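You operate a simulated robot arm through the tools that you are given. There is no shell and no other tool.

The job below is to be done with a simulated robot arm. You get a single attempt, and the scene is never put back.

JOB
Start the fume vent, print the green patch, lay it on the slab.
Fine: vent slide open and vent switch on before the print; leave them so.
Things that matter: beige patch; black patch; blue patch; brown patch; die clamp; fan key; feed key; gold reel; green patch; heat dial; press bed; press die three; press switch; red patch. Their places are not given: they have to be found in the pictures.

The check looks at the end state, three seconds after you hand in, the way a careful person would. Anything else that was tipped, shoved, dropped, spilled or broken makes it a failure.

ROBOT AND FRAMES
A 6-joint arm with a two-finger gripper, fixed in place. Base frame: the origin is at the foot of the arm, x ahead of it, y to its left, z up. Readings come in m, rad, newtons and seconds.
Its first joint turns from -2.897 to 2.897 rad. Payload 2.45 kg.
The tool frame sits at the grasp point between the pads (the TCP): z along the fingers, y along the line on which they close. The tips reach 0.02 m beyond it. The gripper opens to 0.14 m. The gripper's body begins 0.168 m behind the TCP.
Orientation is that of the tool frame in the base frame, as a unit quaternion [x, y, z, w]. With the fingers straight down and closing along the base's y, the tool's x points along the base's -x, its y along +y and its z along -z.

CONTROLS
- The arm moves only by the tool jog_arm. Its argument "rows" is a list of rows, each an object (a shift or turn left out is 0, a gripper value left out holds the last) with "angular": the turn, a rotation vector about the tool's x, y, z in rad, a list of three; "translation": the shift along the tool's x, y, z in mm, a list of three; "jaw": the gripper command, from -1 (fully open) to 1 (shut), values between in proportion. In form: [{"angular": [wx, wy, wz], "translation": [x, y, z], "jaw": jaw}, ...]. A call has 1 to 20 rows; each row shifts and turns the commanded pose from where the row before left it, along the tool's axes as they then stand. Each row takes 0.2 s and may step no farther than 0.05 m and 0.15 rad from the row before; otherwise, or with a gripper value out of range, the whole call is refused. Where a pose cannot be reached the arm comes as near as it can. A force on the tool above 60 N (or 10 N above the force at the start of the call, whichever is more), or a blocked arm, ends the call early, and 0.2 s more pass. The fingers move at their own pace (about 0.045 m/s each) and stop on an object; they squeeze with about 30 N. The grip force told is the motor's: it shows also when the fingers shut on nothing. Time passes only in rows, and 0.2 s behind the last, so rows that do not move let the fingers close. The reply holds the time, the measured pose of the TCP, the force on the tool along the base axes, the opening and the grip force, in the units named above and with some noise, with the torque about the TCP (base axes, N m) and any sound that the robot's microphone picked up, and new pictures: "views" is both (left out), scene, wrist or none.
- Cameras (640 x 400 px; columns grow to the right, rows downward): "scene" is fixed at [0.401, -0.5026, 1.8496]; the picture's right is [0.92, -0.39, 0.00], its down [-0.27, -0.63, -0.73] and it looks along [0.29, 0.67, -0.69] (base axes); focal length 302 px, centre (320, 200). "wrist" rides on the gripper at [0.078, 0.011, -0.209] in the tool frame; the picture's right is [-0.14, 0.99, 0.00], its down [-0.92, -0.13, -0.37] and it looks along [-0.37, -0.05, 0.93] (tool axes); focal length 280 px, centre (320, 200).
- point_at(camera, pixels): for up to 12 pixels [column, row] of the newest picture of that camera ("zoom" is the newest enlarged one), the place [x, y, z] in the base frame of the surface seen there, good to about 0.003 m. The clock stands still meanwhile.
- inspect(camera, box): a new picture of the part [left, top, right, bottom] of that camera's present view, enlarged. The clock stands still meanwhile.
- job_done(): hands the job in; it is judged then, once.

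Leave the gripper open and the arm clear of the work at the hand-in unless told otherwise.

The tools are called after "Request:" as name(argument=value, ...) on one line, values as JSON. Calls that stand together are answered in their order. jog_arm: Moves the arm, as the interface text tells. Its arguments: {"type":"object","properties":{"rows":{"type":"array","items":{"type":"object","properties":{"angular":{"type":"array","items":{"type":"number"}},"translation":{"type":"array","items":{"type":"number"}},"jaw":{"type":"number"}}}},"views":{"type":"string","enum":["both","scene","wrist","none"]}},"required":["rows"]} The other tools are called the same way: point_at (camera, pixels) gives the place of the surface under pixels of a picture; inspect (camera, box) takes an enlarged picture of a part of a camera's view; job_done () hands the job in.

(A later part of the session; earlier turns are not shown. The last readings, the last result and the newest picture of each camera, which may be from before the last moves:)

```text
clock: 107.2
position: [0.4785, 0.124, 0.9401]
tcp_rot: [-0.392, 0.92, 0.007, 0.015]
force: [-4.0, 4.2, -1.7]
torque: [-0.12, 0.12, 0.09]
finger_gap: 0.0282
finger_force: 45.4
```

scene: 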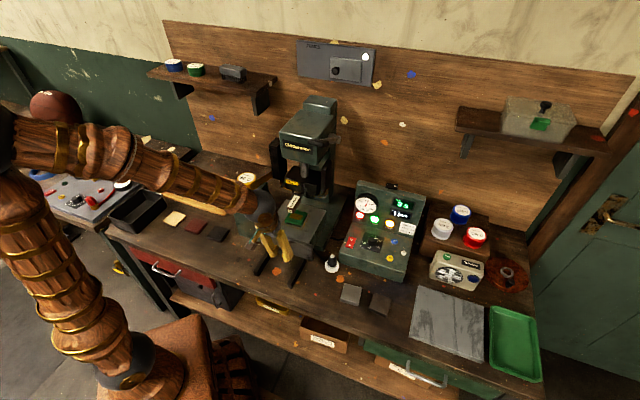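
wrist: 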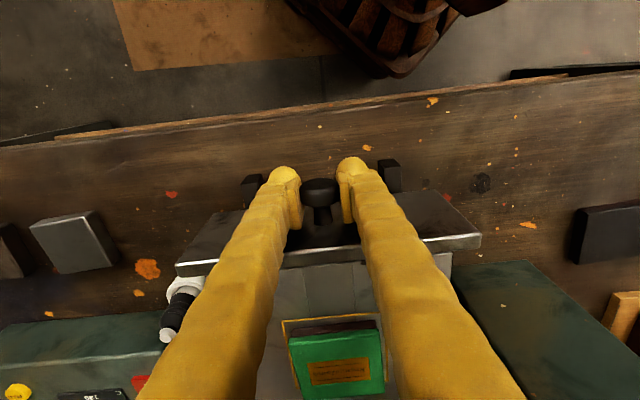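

Loads are gone. I pull the last stretch with 3 mm steps while tilting slightly further outward.

Request:
jog_arm(rows=[{"angular": [0, 0.02, 0], "translation": [2, 0, 0]}, {"angular": [0, 0.02, 0], "translation": [3, 0, 0]}, {"angular": [0, 0.02, 0], "translation": [3, 0, 0.1]}, {"angular": [0, 0.02, 0], "translation": [3, 0, 0.15]}, {"angular": [0, 0.02, 0], "translation": [3, 0, 0.2]}], views="both")

```text
clock: 108.4
position: [0.4672, 0.1141, 0.9397]
tcp_rot: [-0.392, 0.919, -0.012, -0.031]
force: [0.4, 1.6, -19.1]
torque: [0.66, -0.61, -0.07]
finger_gap: 0.0278
finger_force: 45.1
```

scene: 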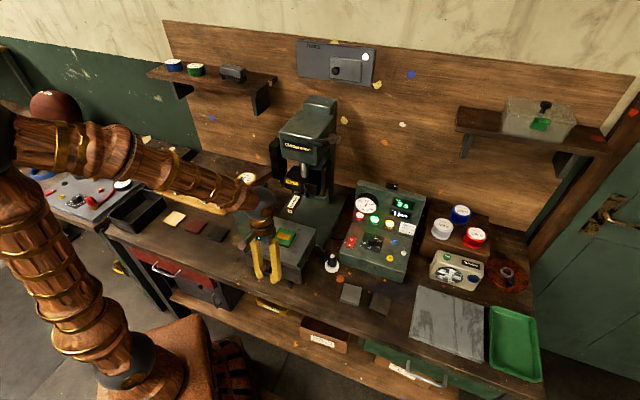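
wrist: 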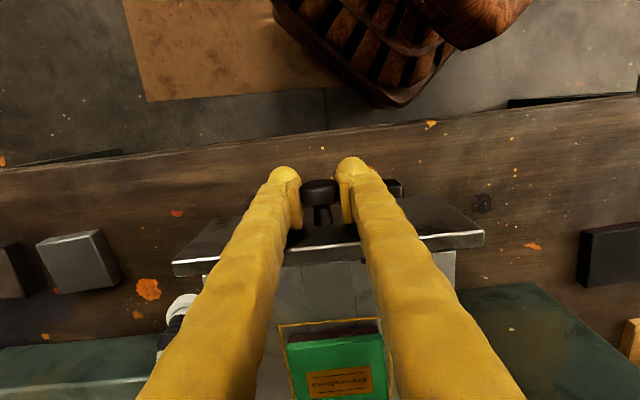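

The bed is back out at about its starting place. I open the fingers to release the knob and rise.

Request:
jog_arm(rows=[{"jaw": 0.2}, {}, {}, {"translation": [1.3, 0, -20]}, {"translation": [2.6, 0, -40]}, {"translation": [2.6, 0, -40]}, {"translation": [2.6, 0, -40]}, {"translation": [2.6, 0, -40]}, {"translation": [2.6, 0, -40]}, {"angular": [0, -0.066, 0], "translation": [2.6, 0, -40]}, {}], views="both")

```text
clock: 110.8
position: [0.4672, 0.1119, 1.2016]
tcp_rot: [-0.392, 0.92, 0.0, -0.001]
force: [-0.2, -0.5, -0.7]
torque: [0.0, -0.03, 0.0]
finger_gap: 0.056
finger_force: 0.0
```

scene: 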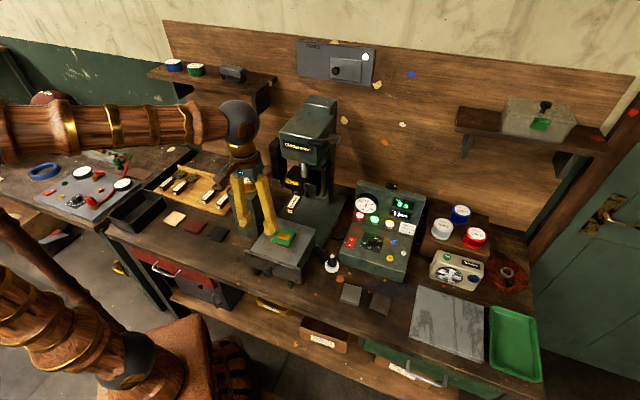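
wrist: 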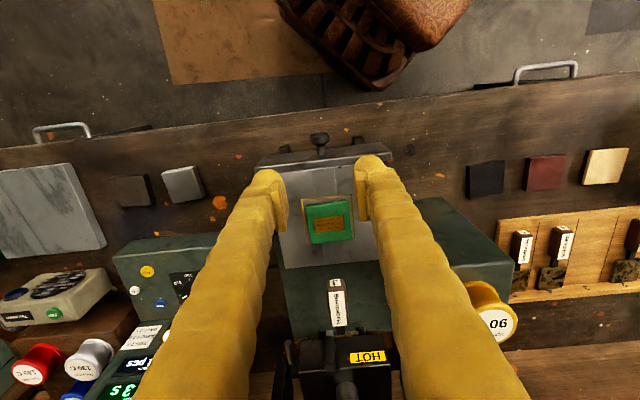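

The bed is out and the printed patch visible at wrist (330,218). I measure the patch corners and the slab.

Request:
inspect(camera="wrist", box=[280, 180, 380, 260])

Request:
point_at(camera="zoom", pixels=[[240, 150], [432, 140], [445, 275], [258, 285], [345, 210], [335, 285], [340, 140], [250, 215], [440, 205], [245, 118], [425, 112]])

Request:
point_at(camera="scene", pixels=[[421, 290], [483, 309], [481, 358], [413, 336], [450, 323], [440, 310], [465, 340], [430, 320]])

```text
5.00 times, centred on (330, 220) of wrist
```

zoom: 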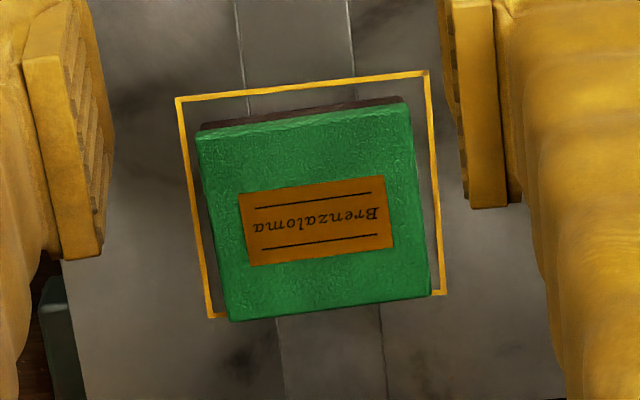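

```text
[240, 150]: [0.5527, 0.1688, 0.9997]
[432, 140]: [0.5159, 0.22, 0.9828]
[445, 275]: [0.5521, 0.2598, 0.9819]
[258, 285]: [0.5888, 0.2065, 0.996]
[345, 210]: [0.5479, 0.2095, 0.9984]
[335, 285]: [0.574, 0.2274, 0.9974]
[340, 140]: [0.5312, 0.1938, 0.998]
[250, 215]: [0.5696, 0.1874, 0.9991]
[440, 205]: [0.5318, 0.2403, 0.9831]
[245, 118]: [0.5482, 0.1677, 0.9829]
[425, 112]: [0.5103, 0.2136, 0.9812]
```

```text
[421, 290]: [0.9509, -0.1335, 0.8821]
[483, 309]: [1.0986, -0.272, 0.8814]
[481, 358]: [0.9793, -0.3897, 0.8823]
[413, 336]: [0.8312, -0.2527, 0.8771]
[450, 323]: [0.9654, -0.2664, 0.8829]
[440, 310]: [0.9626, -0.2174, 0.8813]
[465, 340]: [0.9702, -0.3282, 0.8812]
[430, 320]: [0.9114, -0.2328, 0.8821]
```

The patch centre is at about [0.555, 0.203, 0.998], 15 mm thick, ~68 mm square, turned about 4° to the bed. Slab top z≈0.882. I open the fingers to 100 mm, move above the patch, turn 4° to match and descend to z≈1.04 for a check.

Request:
jog_arm(rows=[{"jaw": -0.43, "translation": [-42.2, 0, 0]}, {"translation": [-42.2, 0, 0]}, {"translation": [-42.2, 0, 0]}, {"angular": [0, 0, -0.07]}, {}, {"translation": [0, 0, 40]}, {"translation": [0, 0, 40]}, {"translation": [0, 0, 40]}, {"translation": [0, 0, 40]}, {}], views="both")

Request:
inspect(camera="wrist", box=[230, 130, 410, 330])

```text
clock: 113.0
position: [0.5566, 0.2033, 1.0395]
tcp_rot: [-0.423, 0.906, 0.0, -0.001]
force: [0.8, 0.0, -0.4]
torque: [-0.02, -0.06, 0.02]
finger_gap: 0.1003
finger_force: 0.1
```

scene: 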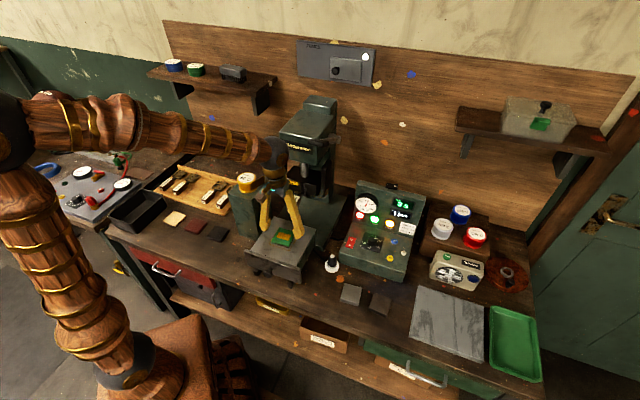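
wrist: 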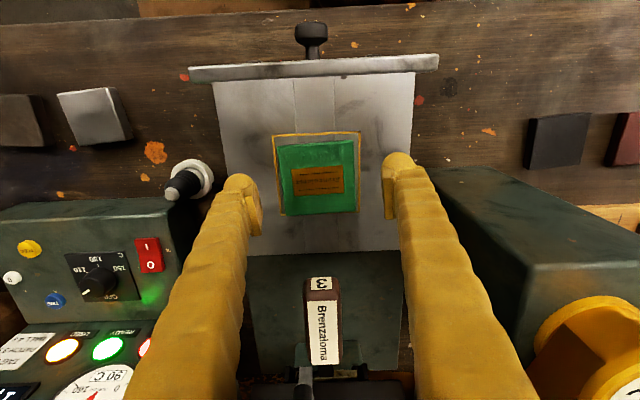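

```text
2.00 times, centred on (320, 230) of wrist
```

zoom: 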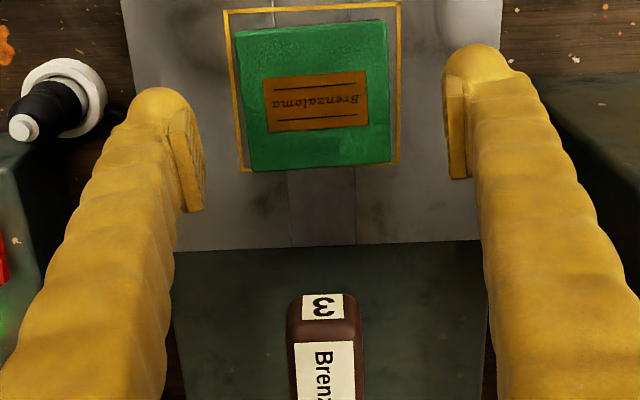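

I check the patch's angle by measuring points along its edges.

Request:
point_at(camera="zoom", pixels=[[240, 40], [256, 164], [382, 30], [387, 155], [320, 30], [325, 160], [245, 100], [384, 95], [315, 100]])

```text
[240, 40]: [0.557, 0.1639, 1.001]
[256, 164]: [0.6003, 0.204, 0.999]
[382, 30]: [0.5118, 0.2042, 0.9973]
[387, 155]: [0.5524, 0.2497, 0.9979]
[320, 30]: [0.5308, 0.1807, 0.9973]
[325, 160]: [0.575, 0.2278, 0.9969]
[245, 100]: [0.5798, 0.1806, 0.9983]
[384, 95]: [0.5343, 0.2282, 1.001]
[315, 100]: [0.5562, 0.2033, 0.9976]
```

Average edge angle is about 46–47°, so I turn back 0.05 rad, shift 1.5 mm in +y and descend to z≈1.005 around the patch.

Request:
jog_arm(rows=[{"angular": [0, 0, 0.05], "translation": [0, 1.5, 0]}, {"translation": [0, 0, 10]}, {"translation": [0, 0, 10]}, {"translation": [0, 0, 8]}, {"translation": [0, 0, 6]}, {}], views="both")

Request:
inspect(camera="wrist", box=[230, 130, 410, 260])

```text
clock: 114.4
position: [0.5543, 0.2066, 1.0061]
tcp_rot: [-0.402, 0.916, 0.001, -0.001]
force: [-0.5, -0.9, -0.5]
torque: [0.0, -0.02, -0.02]
finger_gap: 0.0999
finger_force: 0.0
```

scene: 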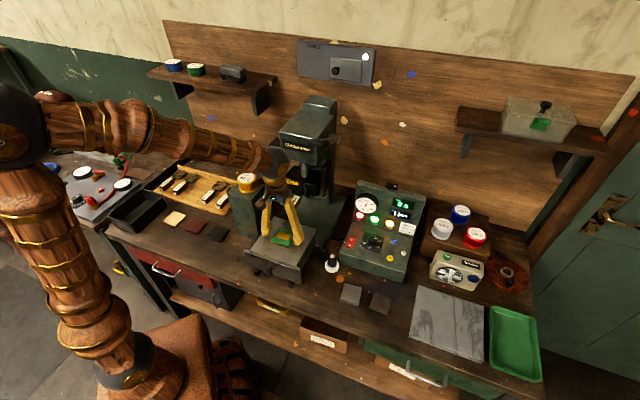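
wrist: 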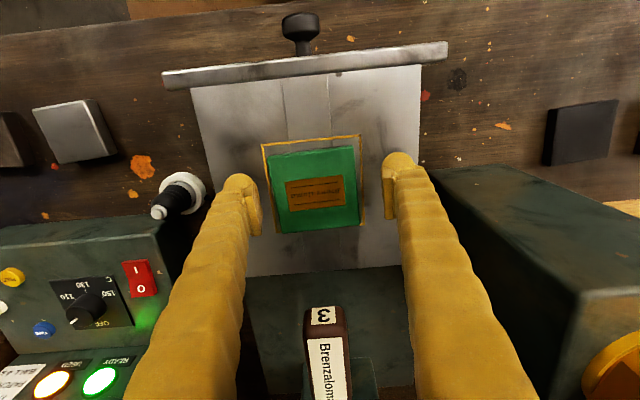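

```text
3.08 times, centred on (320, 195) of wrist
```

zoom: 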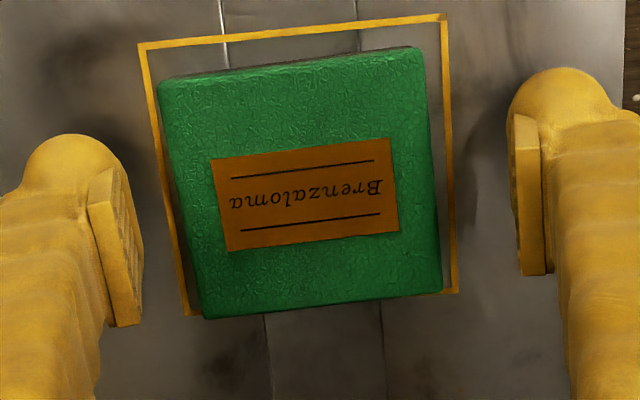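

The pads line up with the patch sides; I shift 3 mm in -y, go 1.5 mm lower and close on the patch.

Request:
jog_arm(rows=[{"translation": [0, -3, 1.5]}, {}, {"jaw": 1}, {"jaw": 1}, {"jaw": 1}, {"jaw": 1}, {"jaw": 1}], views="both")

Request:
inspect(camera="wrist", box=[230, 130, 410, 260])

```text
clock: 115.7
position: [0.5601, 0.2059, 1.0128]
tcp_rot: [-0.401, 0.916, 0.001, 0.008]
force: [-15.3, 13.3, 107.3]
torque: [0.48, 1.77, -0.19]
finger_gap: 0.0509
finger_force: 22.4
stopped in row 6: the force on the tool passed its limit at 71 N (the readings are from after the stop); the commanded pose is now the measured one
```

scene: 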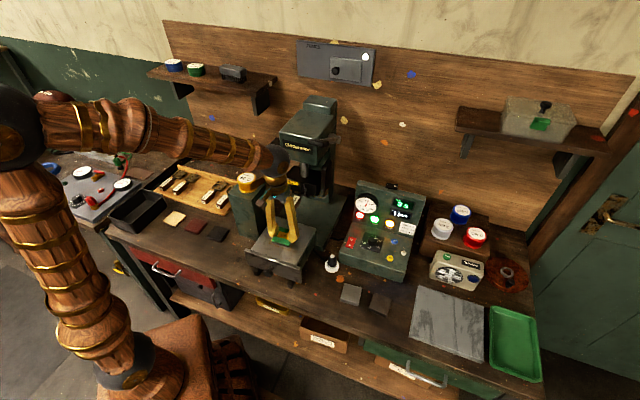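
wrist: 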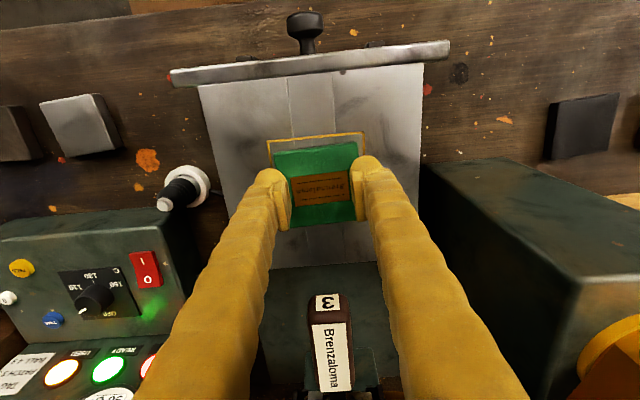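

```text
3.08 times, centred on (320, 195) of wrist
```

zoom: 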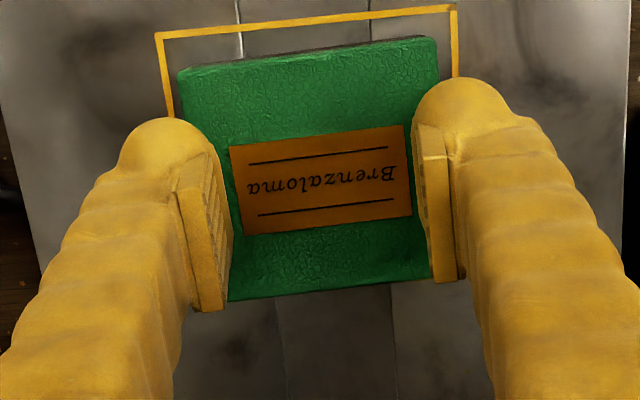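

The fingers rode up onto the patch (gap 51 mm, smaller than the patch, 107 N upward load). I open at once and lift a little.

Request:
jog_arm(rows=[{"jaw": -0.43, "translation": [0, 0, -3]}, {"translation": [0, 0, -4]}, {"translation": [0, 0, -5]}, {}, {}], views="both")

Request:
inspect(camera="wrist", box=[230, 110, 410, 240])

Request:
inspect(camera="scene", box=[245, 210, 325, 270])

```text
clock: 116.0
position: [0.56, 0.207, 1.0151]
tcp_rot: [-0.402, 0.916, 0.001, 0.006]
force: [0.0, -0.1, 0.1]
torque: [-0.03, -0.02, -0.03]
finger_gap: 0.0791
finger_force: 0.2
stopped in row 1: the force on the tool passed its limit at 121 N (the readings are from after the stop); the commanded pose is now the measured one
```

scene: 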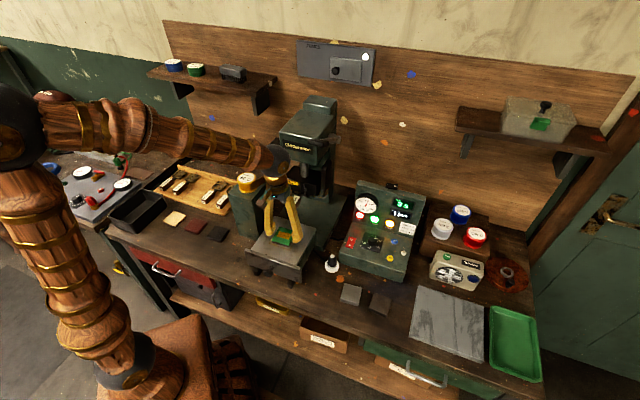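
wrist: 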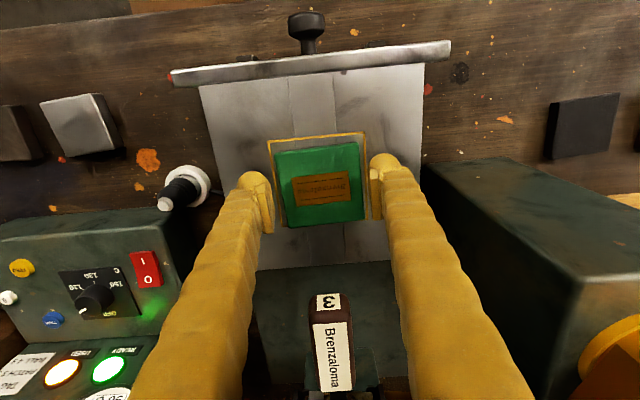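

```text
3.08 times, centred on (320, 175) of wrist
```

zoom: 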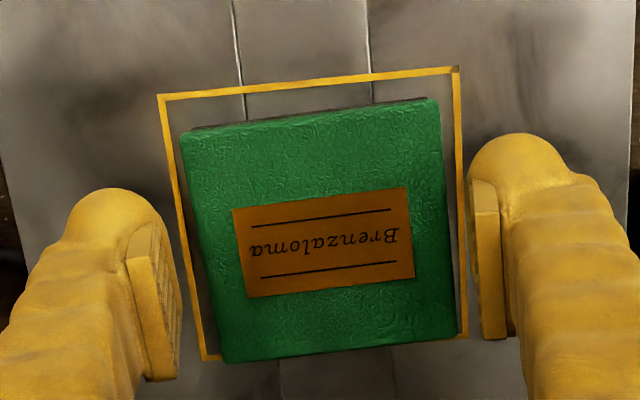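

```text
6.67 times, centred on (285, 240) of scene
```

zoom: 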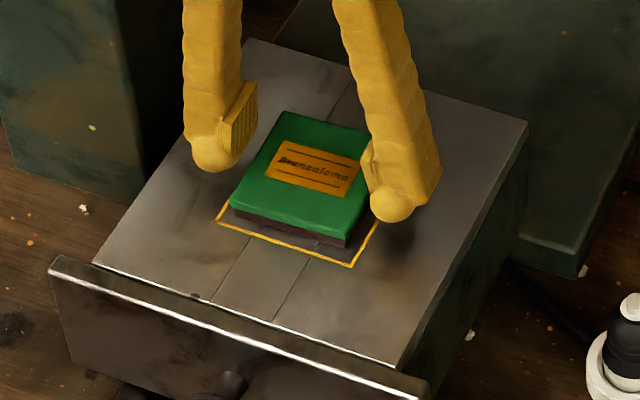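

The patch is unharmed and free again. The pads seem to end well above the finger tips, so only the tips' rounded ends met the patch edge. I lift 40 mm and look closely at the finger shape.

Request:
jog_arm(rows=[{"jaw": -0.43, "translation": [0, 0, -5]}, {"translation": [0, 0, -15]}, {"translation": [0, 0, -20]}, {}, {}], views="both")

Request:
inspect(camera="scene", box=[255, 205, 305, 250])

Request:
point_at(camera="zoom", pixels=[[150, 210], [130, 240], [165, 170], [190, 150], [140, 160], [430, 300], [400, 250], [440, 260], [395, 200], [150, 100]])

```text
clock: 117.2
position: [0.5586, 0.2066, 1.0544]
tcp_rot: [-0.402, 0.916, 0.001, 0.006]
force: [-0.2, 0.5, 0.7]
torque: [0.05, 0.02, 0.0]
finger_gap: 0.1003
finger_force: 0.0
```

scene: 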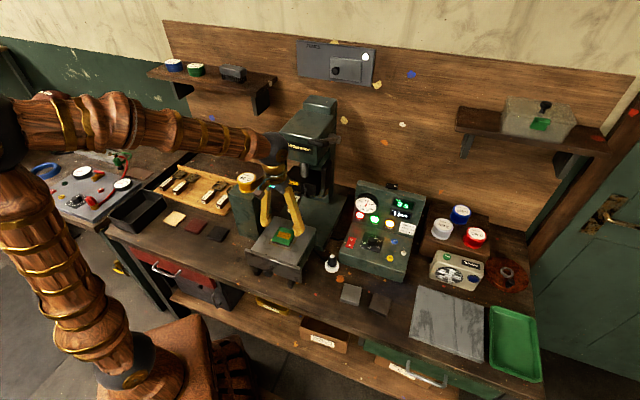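
wrist: 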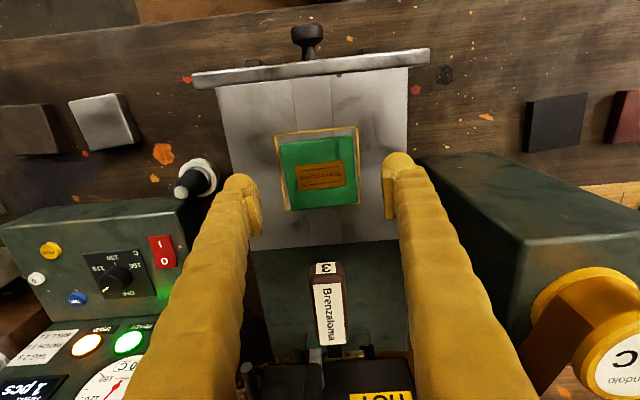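

```text
8.89 times, centred on (280, 228) of scene
```

zoom: 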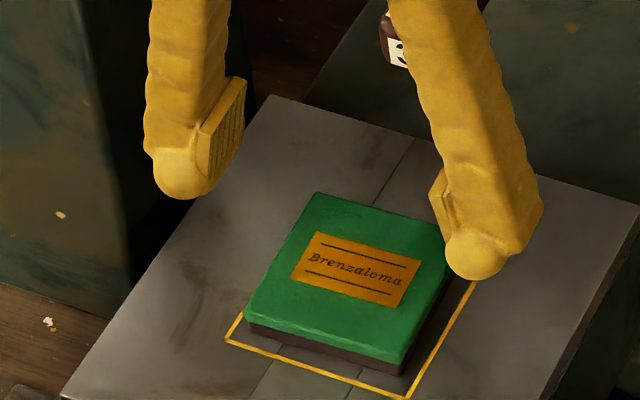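

```text
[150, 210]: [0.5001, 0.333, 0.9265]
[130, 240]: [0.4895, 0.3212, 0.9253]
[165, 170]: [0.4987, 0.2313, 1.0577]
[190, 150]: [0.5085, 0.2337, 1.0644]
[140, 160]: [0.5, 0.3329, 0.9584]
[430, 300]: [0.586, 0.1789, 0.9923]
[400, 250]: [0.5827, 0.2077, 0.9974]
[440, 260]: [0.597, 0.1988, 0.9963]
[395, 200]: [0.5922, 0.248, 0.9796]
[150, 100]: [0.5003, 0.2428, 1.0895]
```

I sample points on the left finger tip and pad to learn where the pad's lower edge really is.

Request:
point_at(camera="zoom", pixels=[[183, 196], [183, 190], [183, 175], [200, 185], [206, 174], [203, 150], [230, 150], [222, 165], [238, 85], [200, 132], [470, 275], [440, 225]])

```text
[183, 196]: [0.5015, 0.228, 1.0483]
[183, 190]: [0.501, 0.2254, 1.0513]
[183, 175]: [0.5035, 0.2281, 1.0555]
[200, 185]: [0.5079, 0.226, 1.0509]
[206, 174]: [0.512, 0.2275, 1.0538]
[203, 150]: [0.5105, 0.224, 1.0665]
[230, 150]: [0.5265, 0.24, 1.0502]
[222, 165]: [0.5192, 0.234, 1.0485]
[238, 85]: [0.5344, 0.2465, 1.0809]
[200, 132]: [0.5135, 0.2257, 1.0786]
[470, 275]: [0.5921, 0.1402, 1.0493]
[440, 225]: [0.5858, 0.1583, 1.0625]
```

The pad's lower edge is only about 7 mm below the TCP, so I should go as low as the bed allows. First I re-measure the patch from the current wrist picture.

Request:
inspect(camera="wrist", box=[230, 110, 410, 240])

Request:
point_at(camera="zoom", pixels=[[182, 110], [210, 292], [428, 78], [440, 265], [305, 95], [320, 280], [195, 200], [434, 170], [315, 185], [470, 180], [150, 200]])

```text
3.08 times, centred on (320, 175) of wrist
```

zoom: 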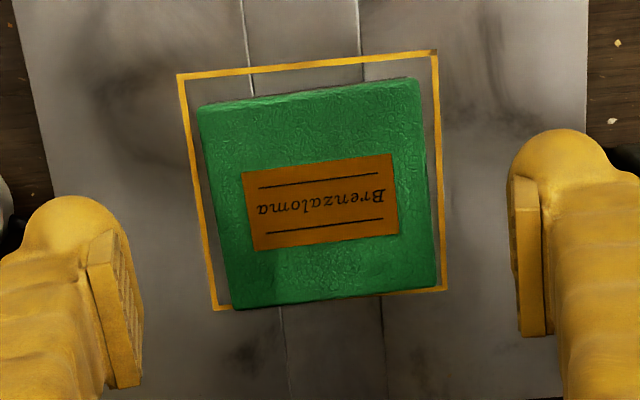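

```text
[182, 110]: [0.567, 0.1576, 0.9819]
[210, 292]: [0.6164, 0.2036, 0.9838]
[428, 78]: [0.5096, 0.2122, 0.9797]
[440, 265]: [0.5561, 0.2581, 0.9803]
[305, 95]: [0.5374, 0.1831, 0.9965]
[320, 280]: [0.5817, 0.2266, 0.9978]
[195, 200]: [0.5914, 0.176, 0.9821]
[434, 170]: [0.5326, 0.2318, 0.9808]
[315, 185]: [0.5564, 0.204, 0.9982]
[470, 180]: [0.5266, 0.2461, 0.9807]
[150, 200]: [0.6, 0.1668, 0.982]
```

The patch centre is [0.5575, 0.208], aligned with the tool. I shift 1.8 mm, descend, and then feel for the bed in 1 mm steps with the fingers open.

Request:
jog_arm(rows=[{"translation": [0, 1.8, 15]}, {"translation": [0, 0, 15]}, {"translation": [0, 0, 12]}, {"translation": [0, 0, 6]}, {}, {"translation": [0, 0, 1]}, {"translation": [0, 0, 1]}, {"translation": [0, 0, 1]}], views="wrist")

```text
clock: 119.0
position: [0.5581, 0.2076, 1.0027]
tcp_rot: [-0.402, 0.916, 0.001, 0.006]
force: [0.6, -0.2, 0.1]
torque: [0.03, 0.01, 0.04]
finger_gap: 0.1003
finger_force: 0.1
```

wrist: 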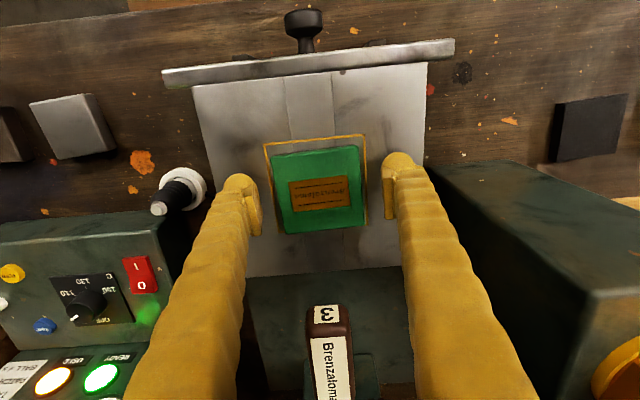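

No contact yet at z 1.003. I keep stepping down 1 mm at a time.

Request:
jog_arm(rows=[{"translation": [0, 0, 1]}, {}, {"translation": [0, 0, 1]}, {}], views="none")

```text
clock: 120.0
position: [0.5596, 0.2072, 1.0008]
tcp_rot: [-0.402, 0.916, 0.002, 0.007]
force: [-0.5, -0.1, 0.1]
torque: [0.04, 0.03, -0.01]
finger_gap: 0.1001
finger_force: 0.1
```

Request:
jog_arm(rows=[{"translation": [0, 0, 1]}, {}, {"translation": [0, 0, 1]}, {}], views="none")

```text
clock: 121.0
position: [0.5597, 0.2077, 0.998]
tcp_rot: [-0.402, 0.916, 0.001, 0.006]
force: [-0.1, -0.6, -0.2]
torque: [0.03, 0.0, 0.02]
finger_gap: 0.0998
finger_force: 0.1
```

Still free at z 0.998. Continue down.

Request:
jog_arm(rows=[{"translation": [0, 0, 1]}, {}, {"translation": [0, 0, 1]}, {}], views="wrist")

```text
clock: 122.0
position: [0.5594, 0.2079, 0.997]
tcp_rot: [-0.401, 0.916, 0.0, 0.007]
force: [-0.5, -0.2, 2.2]
torque: [0.04, 0.08, 0.04]
finger_gap: 0.1002
finger_force: 0.1
```

wrist: 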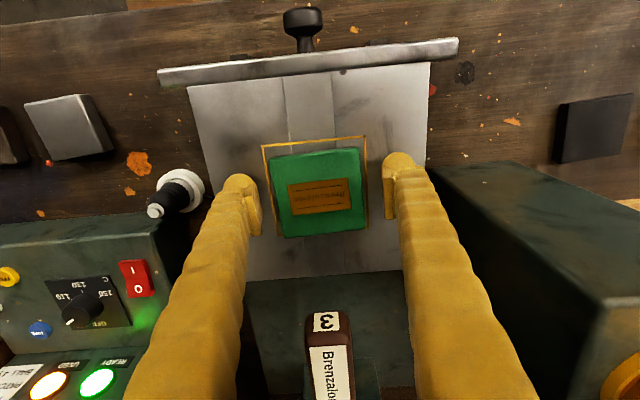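

Contact with the bed felt at z≈0.997 (2 N). I raise 1 mm and close in stages, first to about 74 mm.

Request:
jog_arm(rows=[{"translation": [0, 0, -1.2]}, {"jaw": -0.057}, {}, {}, {}], views="wrist")

Request:
inspect(camera="wrist", box=[230, 110, 410, 260])

```text
clock: 123.2
position: [0.5591, 0.2086, 0.9984]
tcp_rot: [-0.402, 0.916, 0.0, 0.006]
force: [-2.6, 3.2, 17.6]
torque: [0.51, 0.69, -0.1]
finger_gap: 0.0779
finger_force: 2.7
```

wrist: 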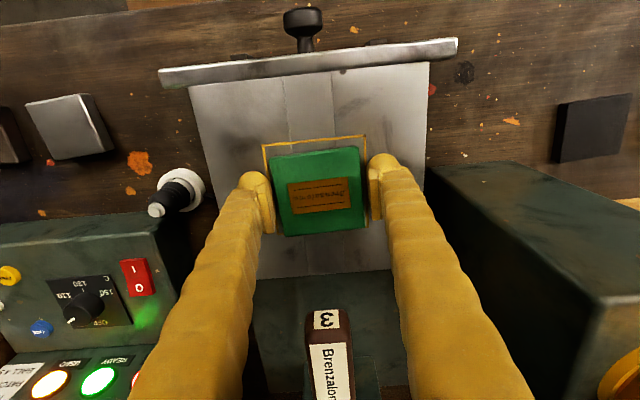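

```text
2.67 times, centred on (320, 185) of wrist
```

zoom: 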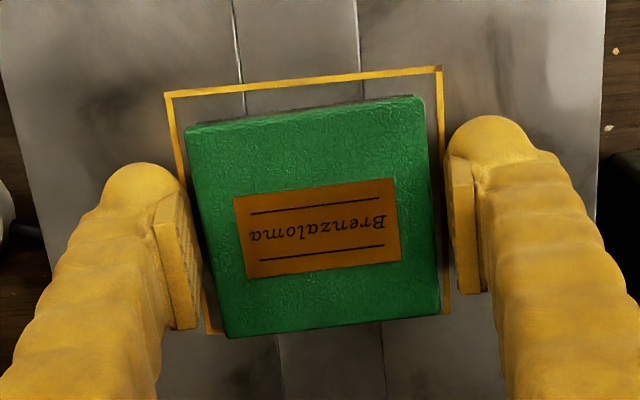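

The fingers stopped at 78 mm with 18 N upward – the low tips catch the raised outline on the bed. I raise 2 mm so that they clear it while the pads still overlap the patch's side, and close a little further.

Request:
jog_arm(rows=[{"translation": [0, 0, -1]}, {"translation": [0, 0, -1]}, {}, {}], views="wrist")

Request:
inspect(camera="wrist", box=[230, 110, 410, 260])

```text
clock: 124.2
position: [0.5594, 0.2087, 0.9993]
tcp_rot: [-0.402, 0.916, 0.001, 0.007]
force: [-0.6, 0.3, 0.2]
torque: [0.0, 0.04, 0.0]
finger_gap: 0.0737
finger_force: 0.1
```

wrist: 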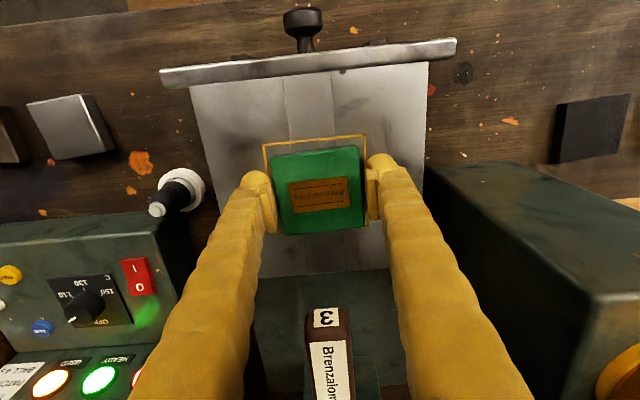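

```text
2.67 times, centred on (320, 185) of wrist
```

zoom: 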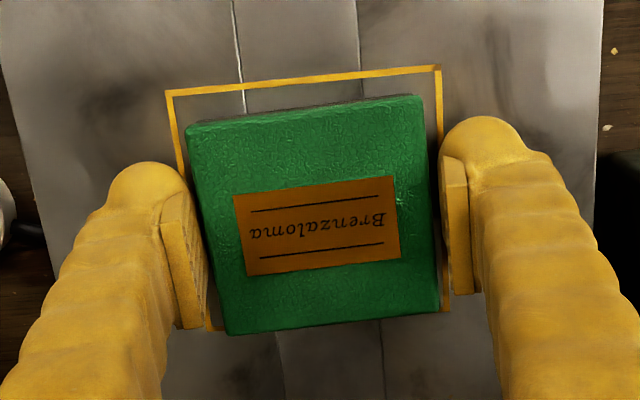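

Free now (gap 74 mm, no load), pads flanking the patch. I close a little more, toward 66 mm.

Request:
jog_arm(rows=[{"jaw": 0.03}, {"jaw": 0.057}, {}, {}], views="wrist")

Request:
inspect(camera="wrist", box=[230, 110, 410, 260])

```text
clock: 125.2
position: [0.5592, 0.2082, 1.0001]
tcp_rot: [-0.402, 0.916, 0.001, 0.006]
force: [0.3, 0.3, 1.4]
torque: [-0.02, 0.06, 0.0]
finger_gap: 0.0684
finger_force: 29.9
```

wrist: 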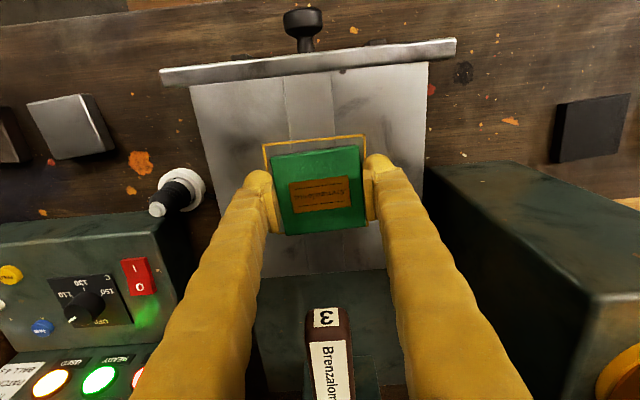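

```text
2.67 times, centred on (320, 185) of wrist
```

zoom: 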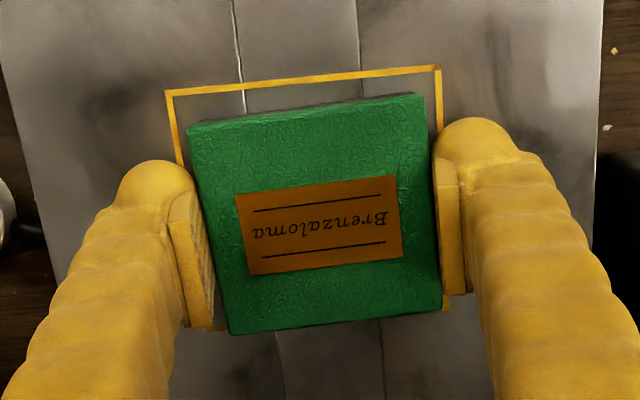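

Gripped: gap 68 mm, squeeze 30 N, almost no vertical load. I lift 10 mm gently and check.

Request:
jog_arm(rows=[{"jaw": 0.1}, {"translation": [0, 0, -2]}, {"translation": [0, 0, -3]}, {"translation": [0, 0, -5]}, {}], views="both")

Request:
inspect(camera="scene", box=[245, 205, 325, 270])

Request:
inspect(camera="wrist", box=[230, 110, 410, 260])

```text
clock: 126.4
position: [0.5595, 0.2074, 1.01]
tcp_rot: [-0.401, 0.916, 0.001, 0.007]
force: [-0.4, 0.9, -0.5]
torque: [-0.03, -0.03, -0.04]
finger_gap: 0.0687
finger_force: 30.5
```

scene: 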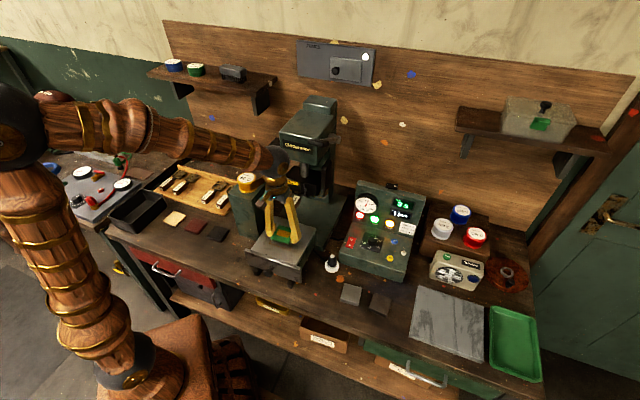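
wrist: 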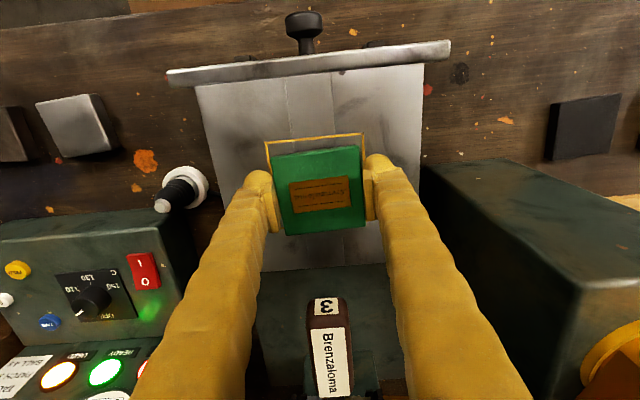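

```text
6.15 times, centred on (285, 238) of scene
```

zoom: 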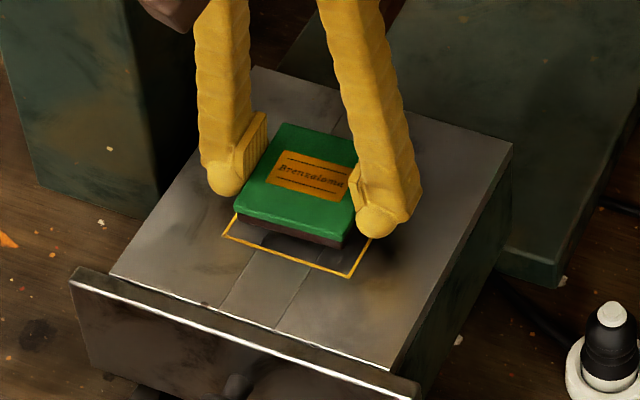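

```text
2.67 times, centred on (320, 185) of wrist
```

zoom: 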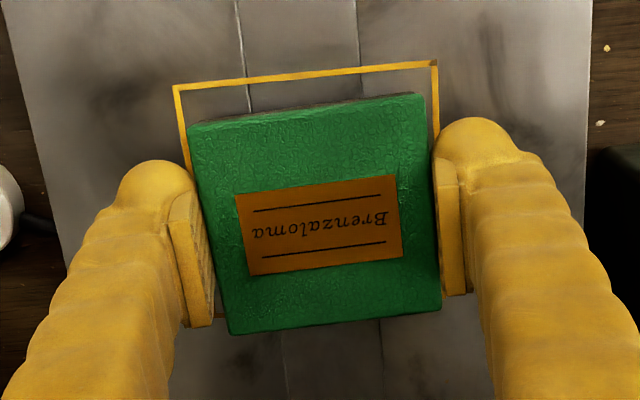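

The patch is firmly held. I lift to z≈1.19, retreat 90 mm from the press, then carry it sideways to above the slab at moderate speed.

Request:
jog_arm(rows=[{"translation": [0, 0, -15]}, {"translation": [0, 0, -28]}, {"translation": [0, 0, -30]}, {"translation": [0, 0, -30]}, {"translation": [0, 0, -30]}, {"translation": [0, 0, -28]}, {"translation": [0, 0, -15]}, {"translation": [15, 0, 0]}, {"translation": [25, 0, 0]}, {"translation": [25, 0, 0]}, {"translation": [25, -8, 0]}, {"translation": [0, -18, 0]}, {"translation": [0, -28, 0]}, {"translation": [0, -32, 0]}, {"translation": [0, -32, 0]}, {"translation": [0, -32, 0]}, {"translation": [0, -25, 0]}, {"translation": [0, -12, 0]}, {}], views="both")

```text
clock: 130.4
position: [0.6335, 0.0143, 1.1868]
tcp_rot: [-0.402, 0.916, 0.001, 0.006]
force: [-0.7, 0.1, -0.1]
torque: [0.02, -0.02, -0.02]
finger_gap: 0.0685
finger_force: 30.2
```

scene: 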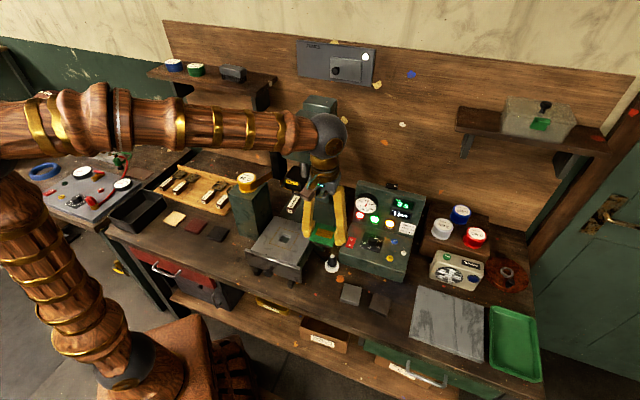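
wrist: 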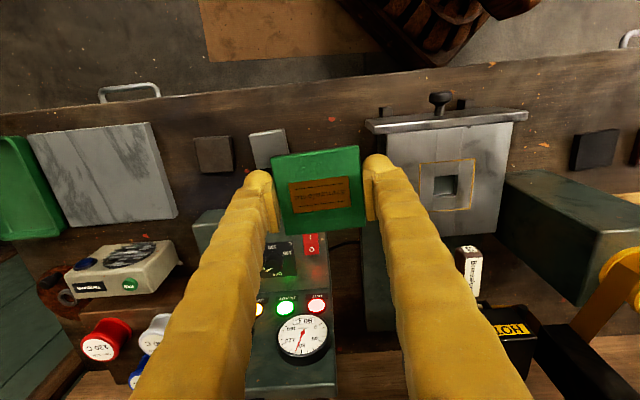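

Holding well. I continue 390 mm to the right, to above the slab.

Request:
jog_arm(rows=[{"translation": [0, -18, 0]}, {"translation": [0, -30, 0]}, {"translation": [0, -34, 0]}, {"translation": [0, -34, 0]}, {"translation": [0, -34, 0]}, {"translation": [0, -34, 0]}, {"translation": [0, -34, 0]}, {"translation": [0, -34, 0]}, {"translation": [-2, -34, 0]}, {"translation": [0, -34, 0]}, {"translation": [0, -34, 0]}, {"translation": [0, -24, 0]}, {"translation": [0, -12, 0]}, {}], views="both")

```text
clock: 133.4
position: [0.9233, -0.2501, 1.1863]
tcp_rot: [-0.402, 0.916, 0.0, 0.006]
force: [-0.4, 0.6, 0.2]
torque: [0.0, 0.0, 0.04]
finger_gap: 0.0685
finger_force: 30.1
```

scene: 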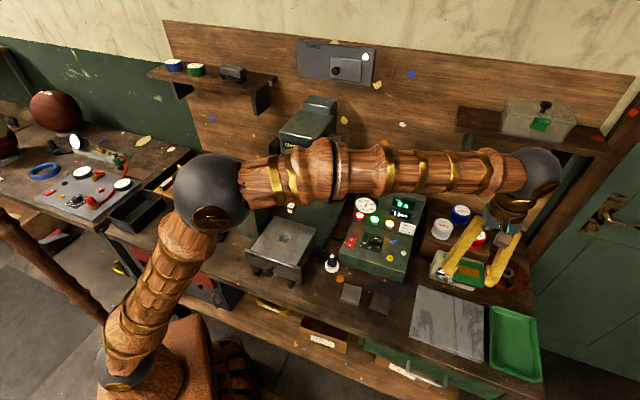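
wrist: 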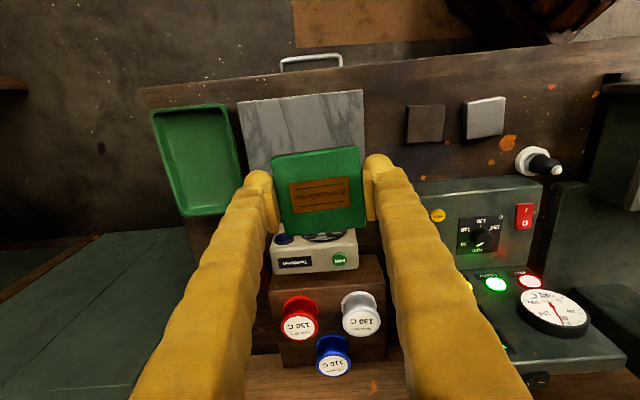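

I'm over the slab at [0.923, -0.250]. I descend to about z 0.93 and check.

Request:
jog_arm(rows=[{"translation": [0, 0, 18]}, {"translation": [0, 0, 30]}, {"translation": [0, 0, 35]}, {"translation": [0, 0, 35]}, {"translation": [0, 0, 35]}, {"translation": [0, 0, 35]}, {"translation": [0, 0, 32]}, {"translation": [0, 0, 22]}, {"translation": [0, 0, 12]}, {}], views="both")

Request:
inspect(camera="scene", box=[390, 240, 550, 390])

```text
clock: 135.6
position: [0.9262, -0.2469, 0.9327]
tcp_rot: [-0.402, 0.916, 0.0, 0.007]
force: [0.1, -0.6, -0.8]
torque: [0.0, 0.02, -0.02]
finger_gap: 0.0685
finger_force: 30.1
```

scene: 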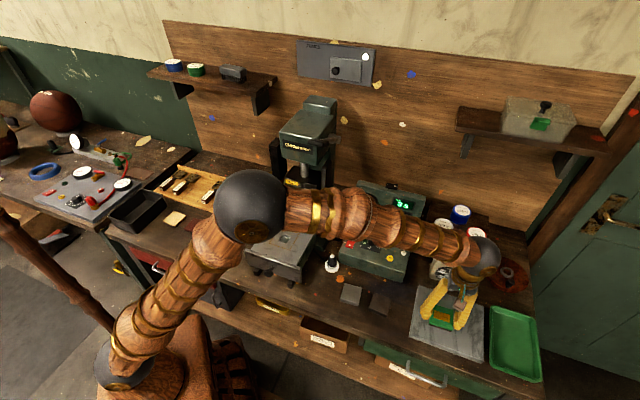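
wrist: 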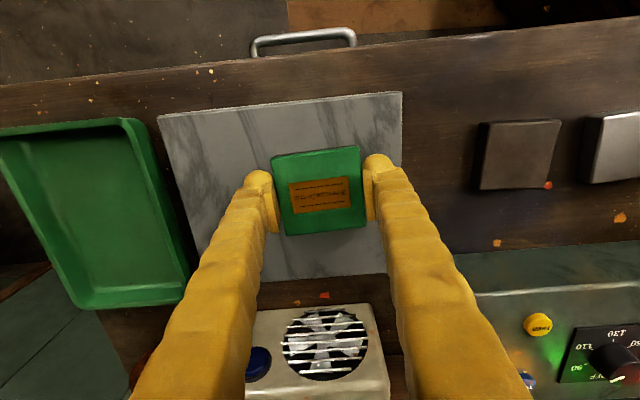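

```text
2.67 times, centred on (470, 315) of scene
```

zoom: 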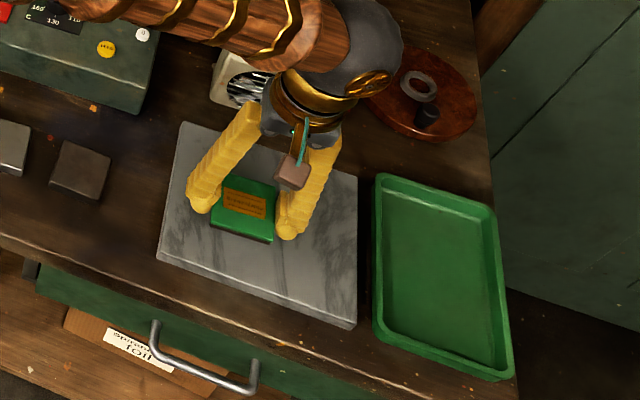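

The patch hangs well inside the slab's outline. I lower it: 24 mm, then in 1–2 mm steps until I feel contact.

Request:
jog_arm(rows=[{"translation": [0, 0, 10]}, {"translation": [0, 0, 9]}, {"translation": [0, 0, 5]}, {}, {"translation": [0, 0, 2]}, {}], views="wrist")

```text
clock: 137.0
position: [0.9259, -0.2471, 0.9072]
tcp_rot: [-0.402, 0.916, 0.001, 0.006]
force: [0.5, 0.1, -1.2]
torque: [-0.01, -0.01, -0.02]
finger_gap: 0.0683
finger_force: 30.2
```

wrist: 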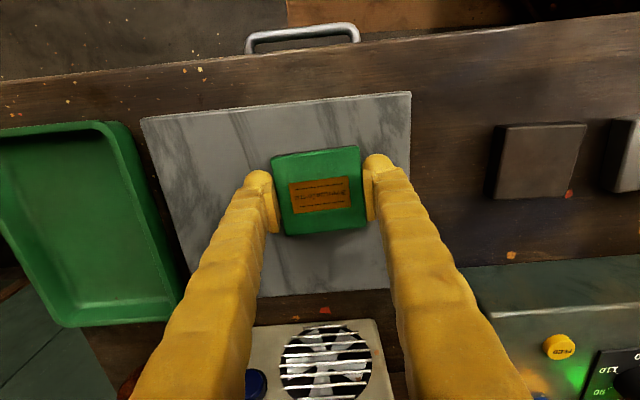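

No contact yet at z 0.907. Further down, 1.5 mm at a time.

Request:
jog_arm(rows=[{"translation": [0, 0, 1.5]}, {}, {"translation": [0, 0, 1.5]}, {}], views="none")

```text
clock: 138.0
position: [0.9249, -0.2477, 0.9042]
tcp_rot: [-0.402, 0.915, 0.001, 0.006]
force: [0.7, 0.1, -0.7]
torque: [-0.05, -0.01, 0.04]
finger_gap: 0.0685
finger_force: 30.0
```

Request:
jog_arm(rows=[{"translation": [0, 0, 1.5]}, {}, {"translation": [0, 0, 1]}, {}], views="none")

```text
clock: 139.0
position: [0.9255, -0.2473, 0.9018]
tcp_rot: [-0.402, 0.916, 0.001, 0.006]
force: [-2.8, 0.0, 5.8]
torque: [0.06, 0.1, 0.03]
finger_gap: 0.0687
finger_force: 30.1
```

Contact felt (6 N). The patch rests on the slab, so I open the fingers gently and then rise straight up.

Request:
jog_arm(rows=[{"jaw": 0.0}, {"jaw": -0.15}, {"jaw": -0.3}, {"jaw": -0.43}, {}, {"translation": [0, 0, -5]}, {"translation": [0, 0, -15]}, {"translation": [0, 0, -25]}, {"translation": [0, 0, -35]}, {"translation": [0, 0, -40]}, {"translation": [0, 0, -40]}, {}], views="both")

Request:
inspect(camera="wrist", box=[230, 80, 430, 260])

```text
clock: 141.6
position: [0.923, -0.2476, 1.0611]
tcp_rot: [-0.402, 0.916, 0.001, 0.007]
force: [-0.1, 0.6, -0.1]
torque: [0.0, -0.02, -0.02]
finger_gap: 0.1001
finger_force: 0.0
```

scene: 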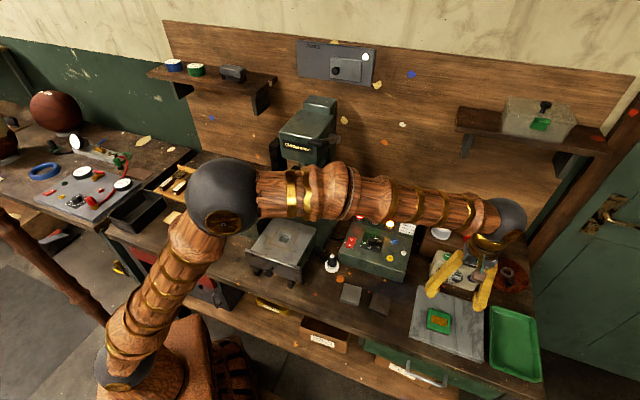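
wrist: 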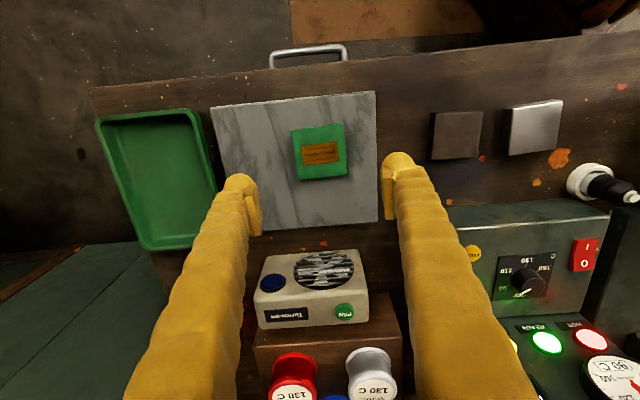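

```text
2.22 times, centred on (330, 170) of wrist
```

zoom: 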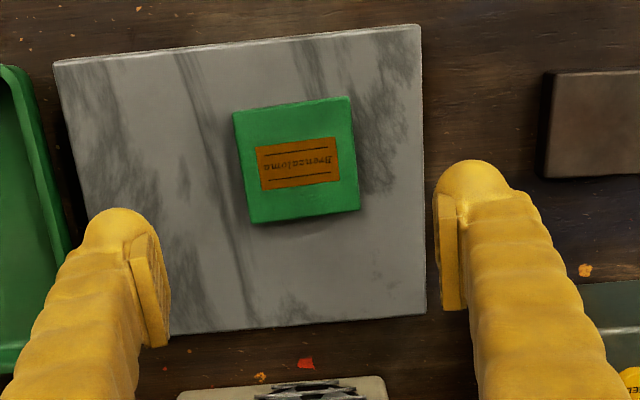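

The printed patch lies flat on the slab. I open fully, rise and move the arm clear, then check everything.

Request:
jog_arm(rows=[{"jaw": -1, "translation": [0, 0, -30]}, {"translation": [0, 0, -45]}, {"translation": [0, 0, -50]}, {"translation": [0, 0, -50]}, {"translation": [0, 0, -50]}, {"translation": [0, 0, -50]}, {"translation": [0, 0, -50]}, {"translation": [0, 0, -50]}, {"translation": [30, 20, 0]}, {"translation": [35, 30, 0]}, {"translation": [30, 35, 0]}, {"translation": [25, 40, 0]}, {"translation": [10, 40, 0]}, {"translation": [0, 45, 0]}, {"translation": [0, 45, 0]}, {"translation": [0, 45, 0]}, {"translation": [0, 30, 0]}, {}, {}], views="both")

```text
clock: 145.6
position: [0.5903, -0.1231, 1.4345]
tcp_rot: [-0.402, 0.916, 0.0, 0.006]
force: [0.4, 0.8, 0.1]
torque: [0.0, 0.02, 0.02]
finger_gap: 0.1399
finger_force: 0.1
```

scene: 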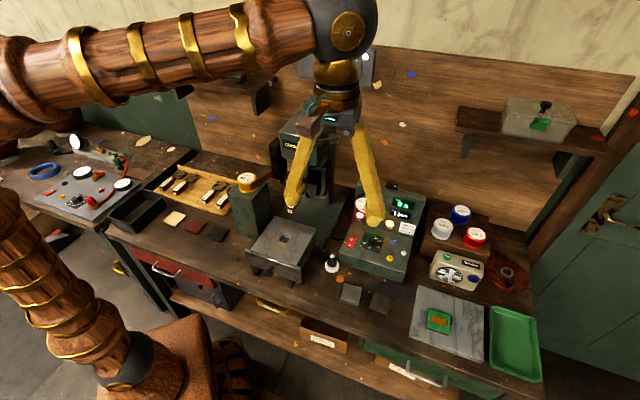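
wrist: 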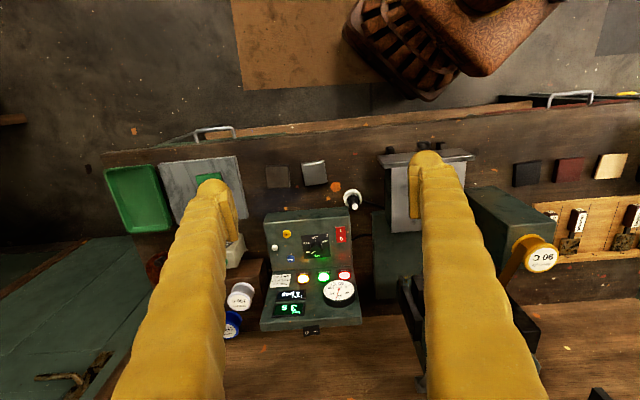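

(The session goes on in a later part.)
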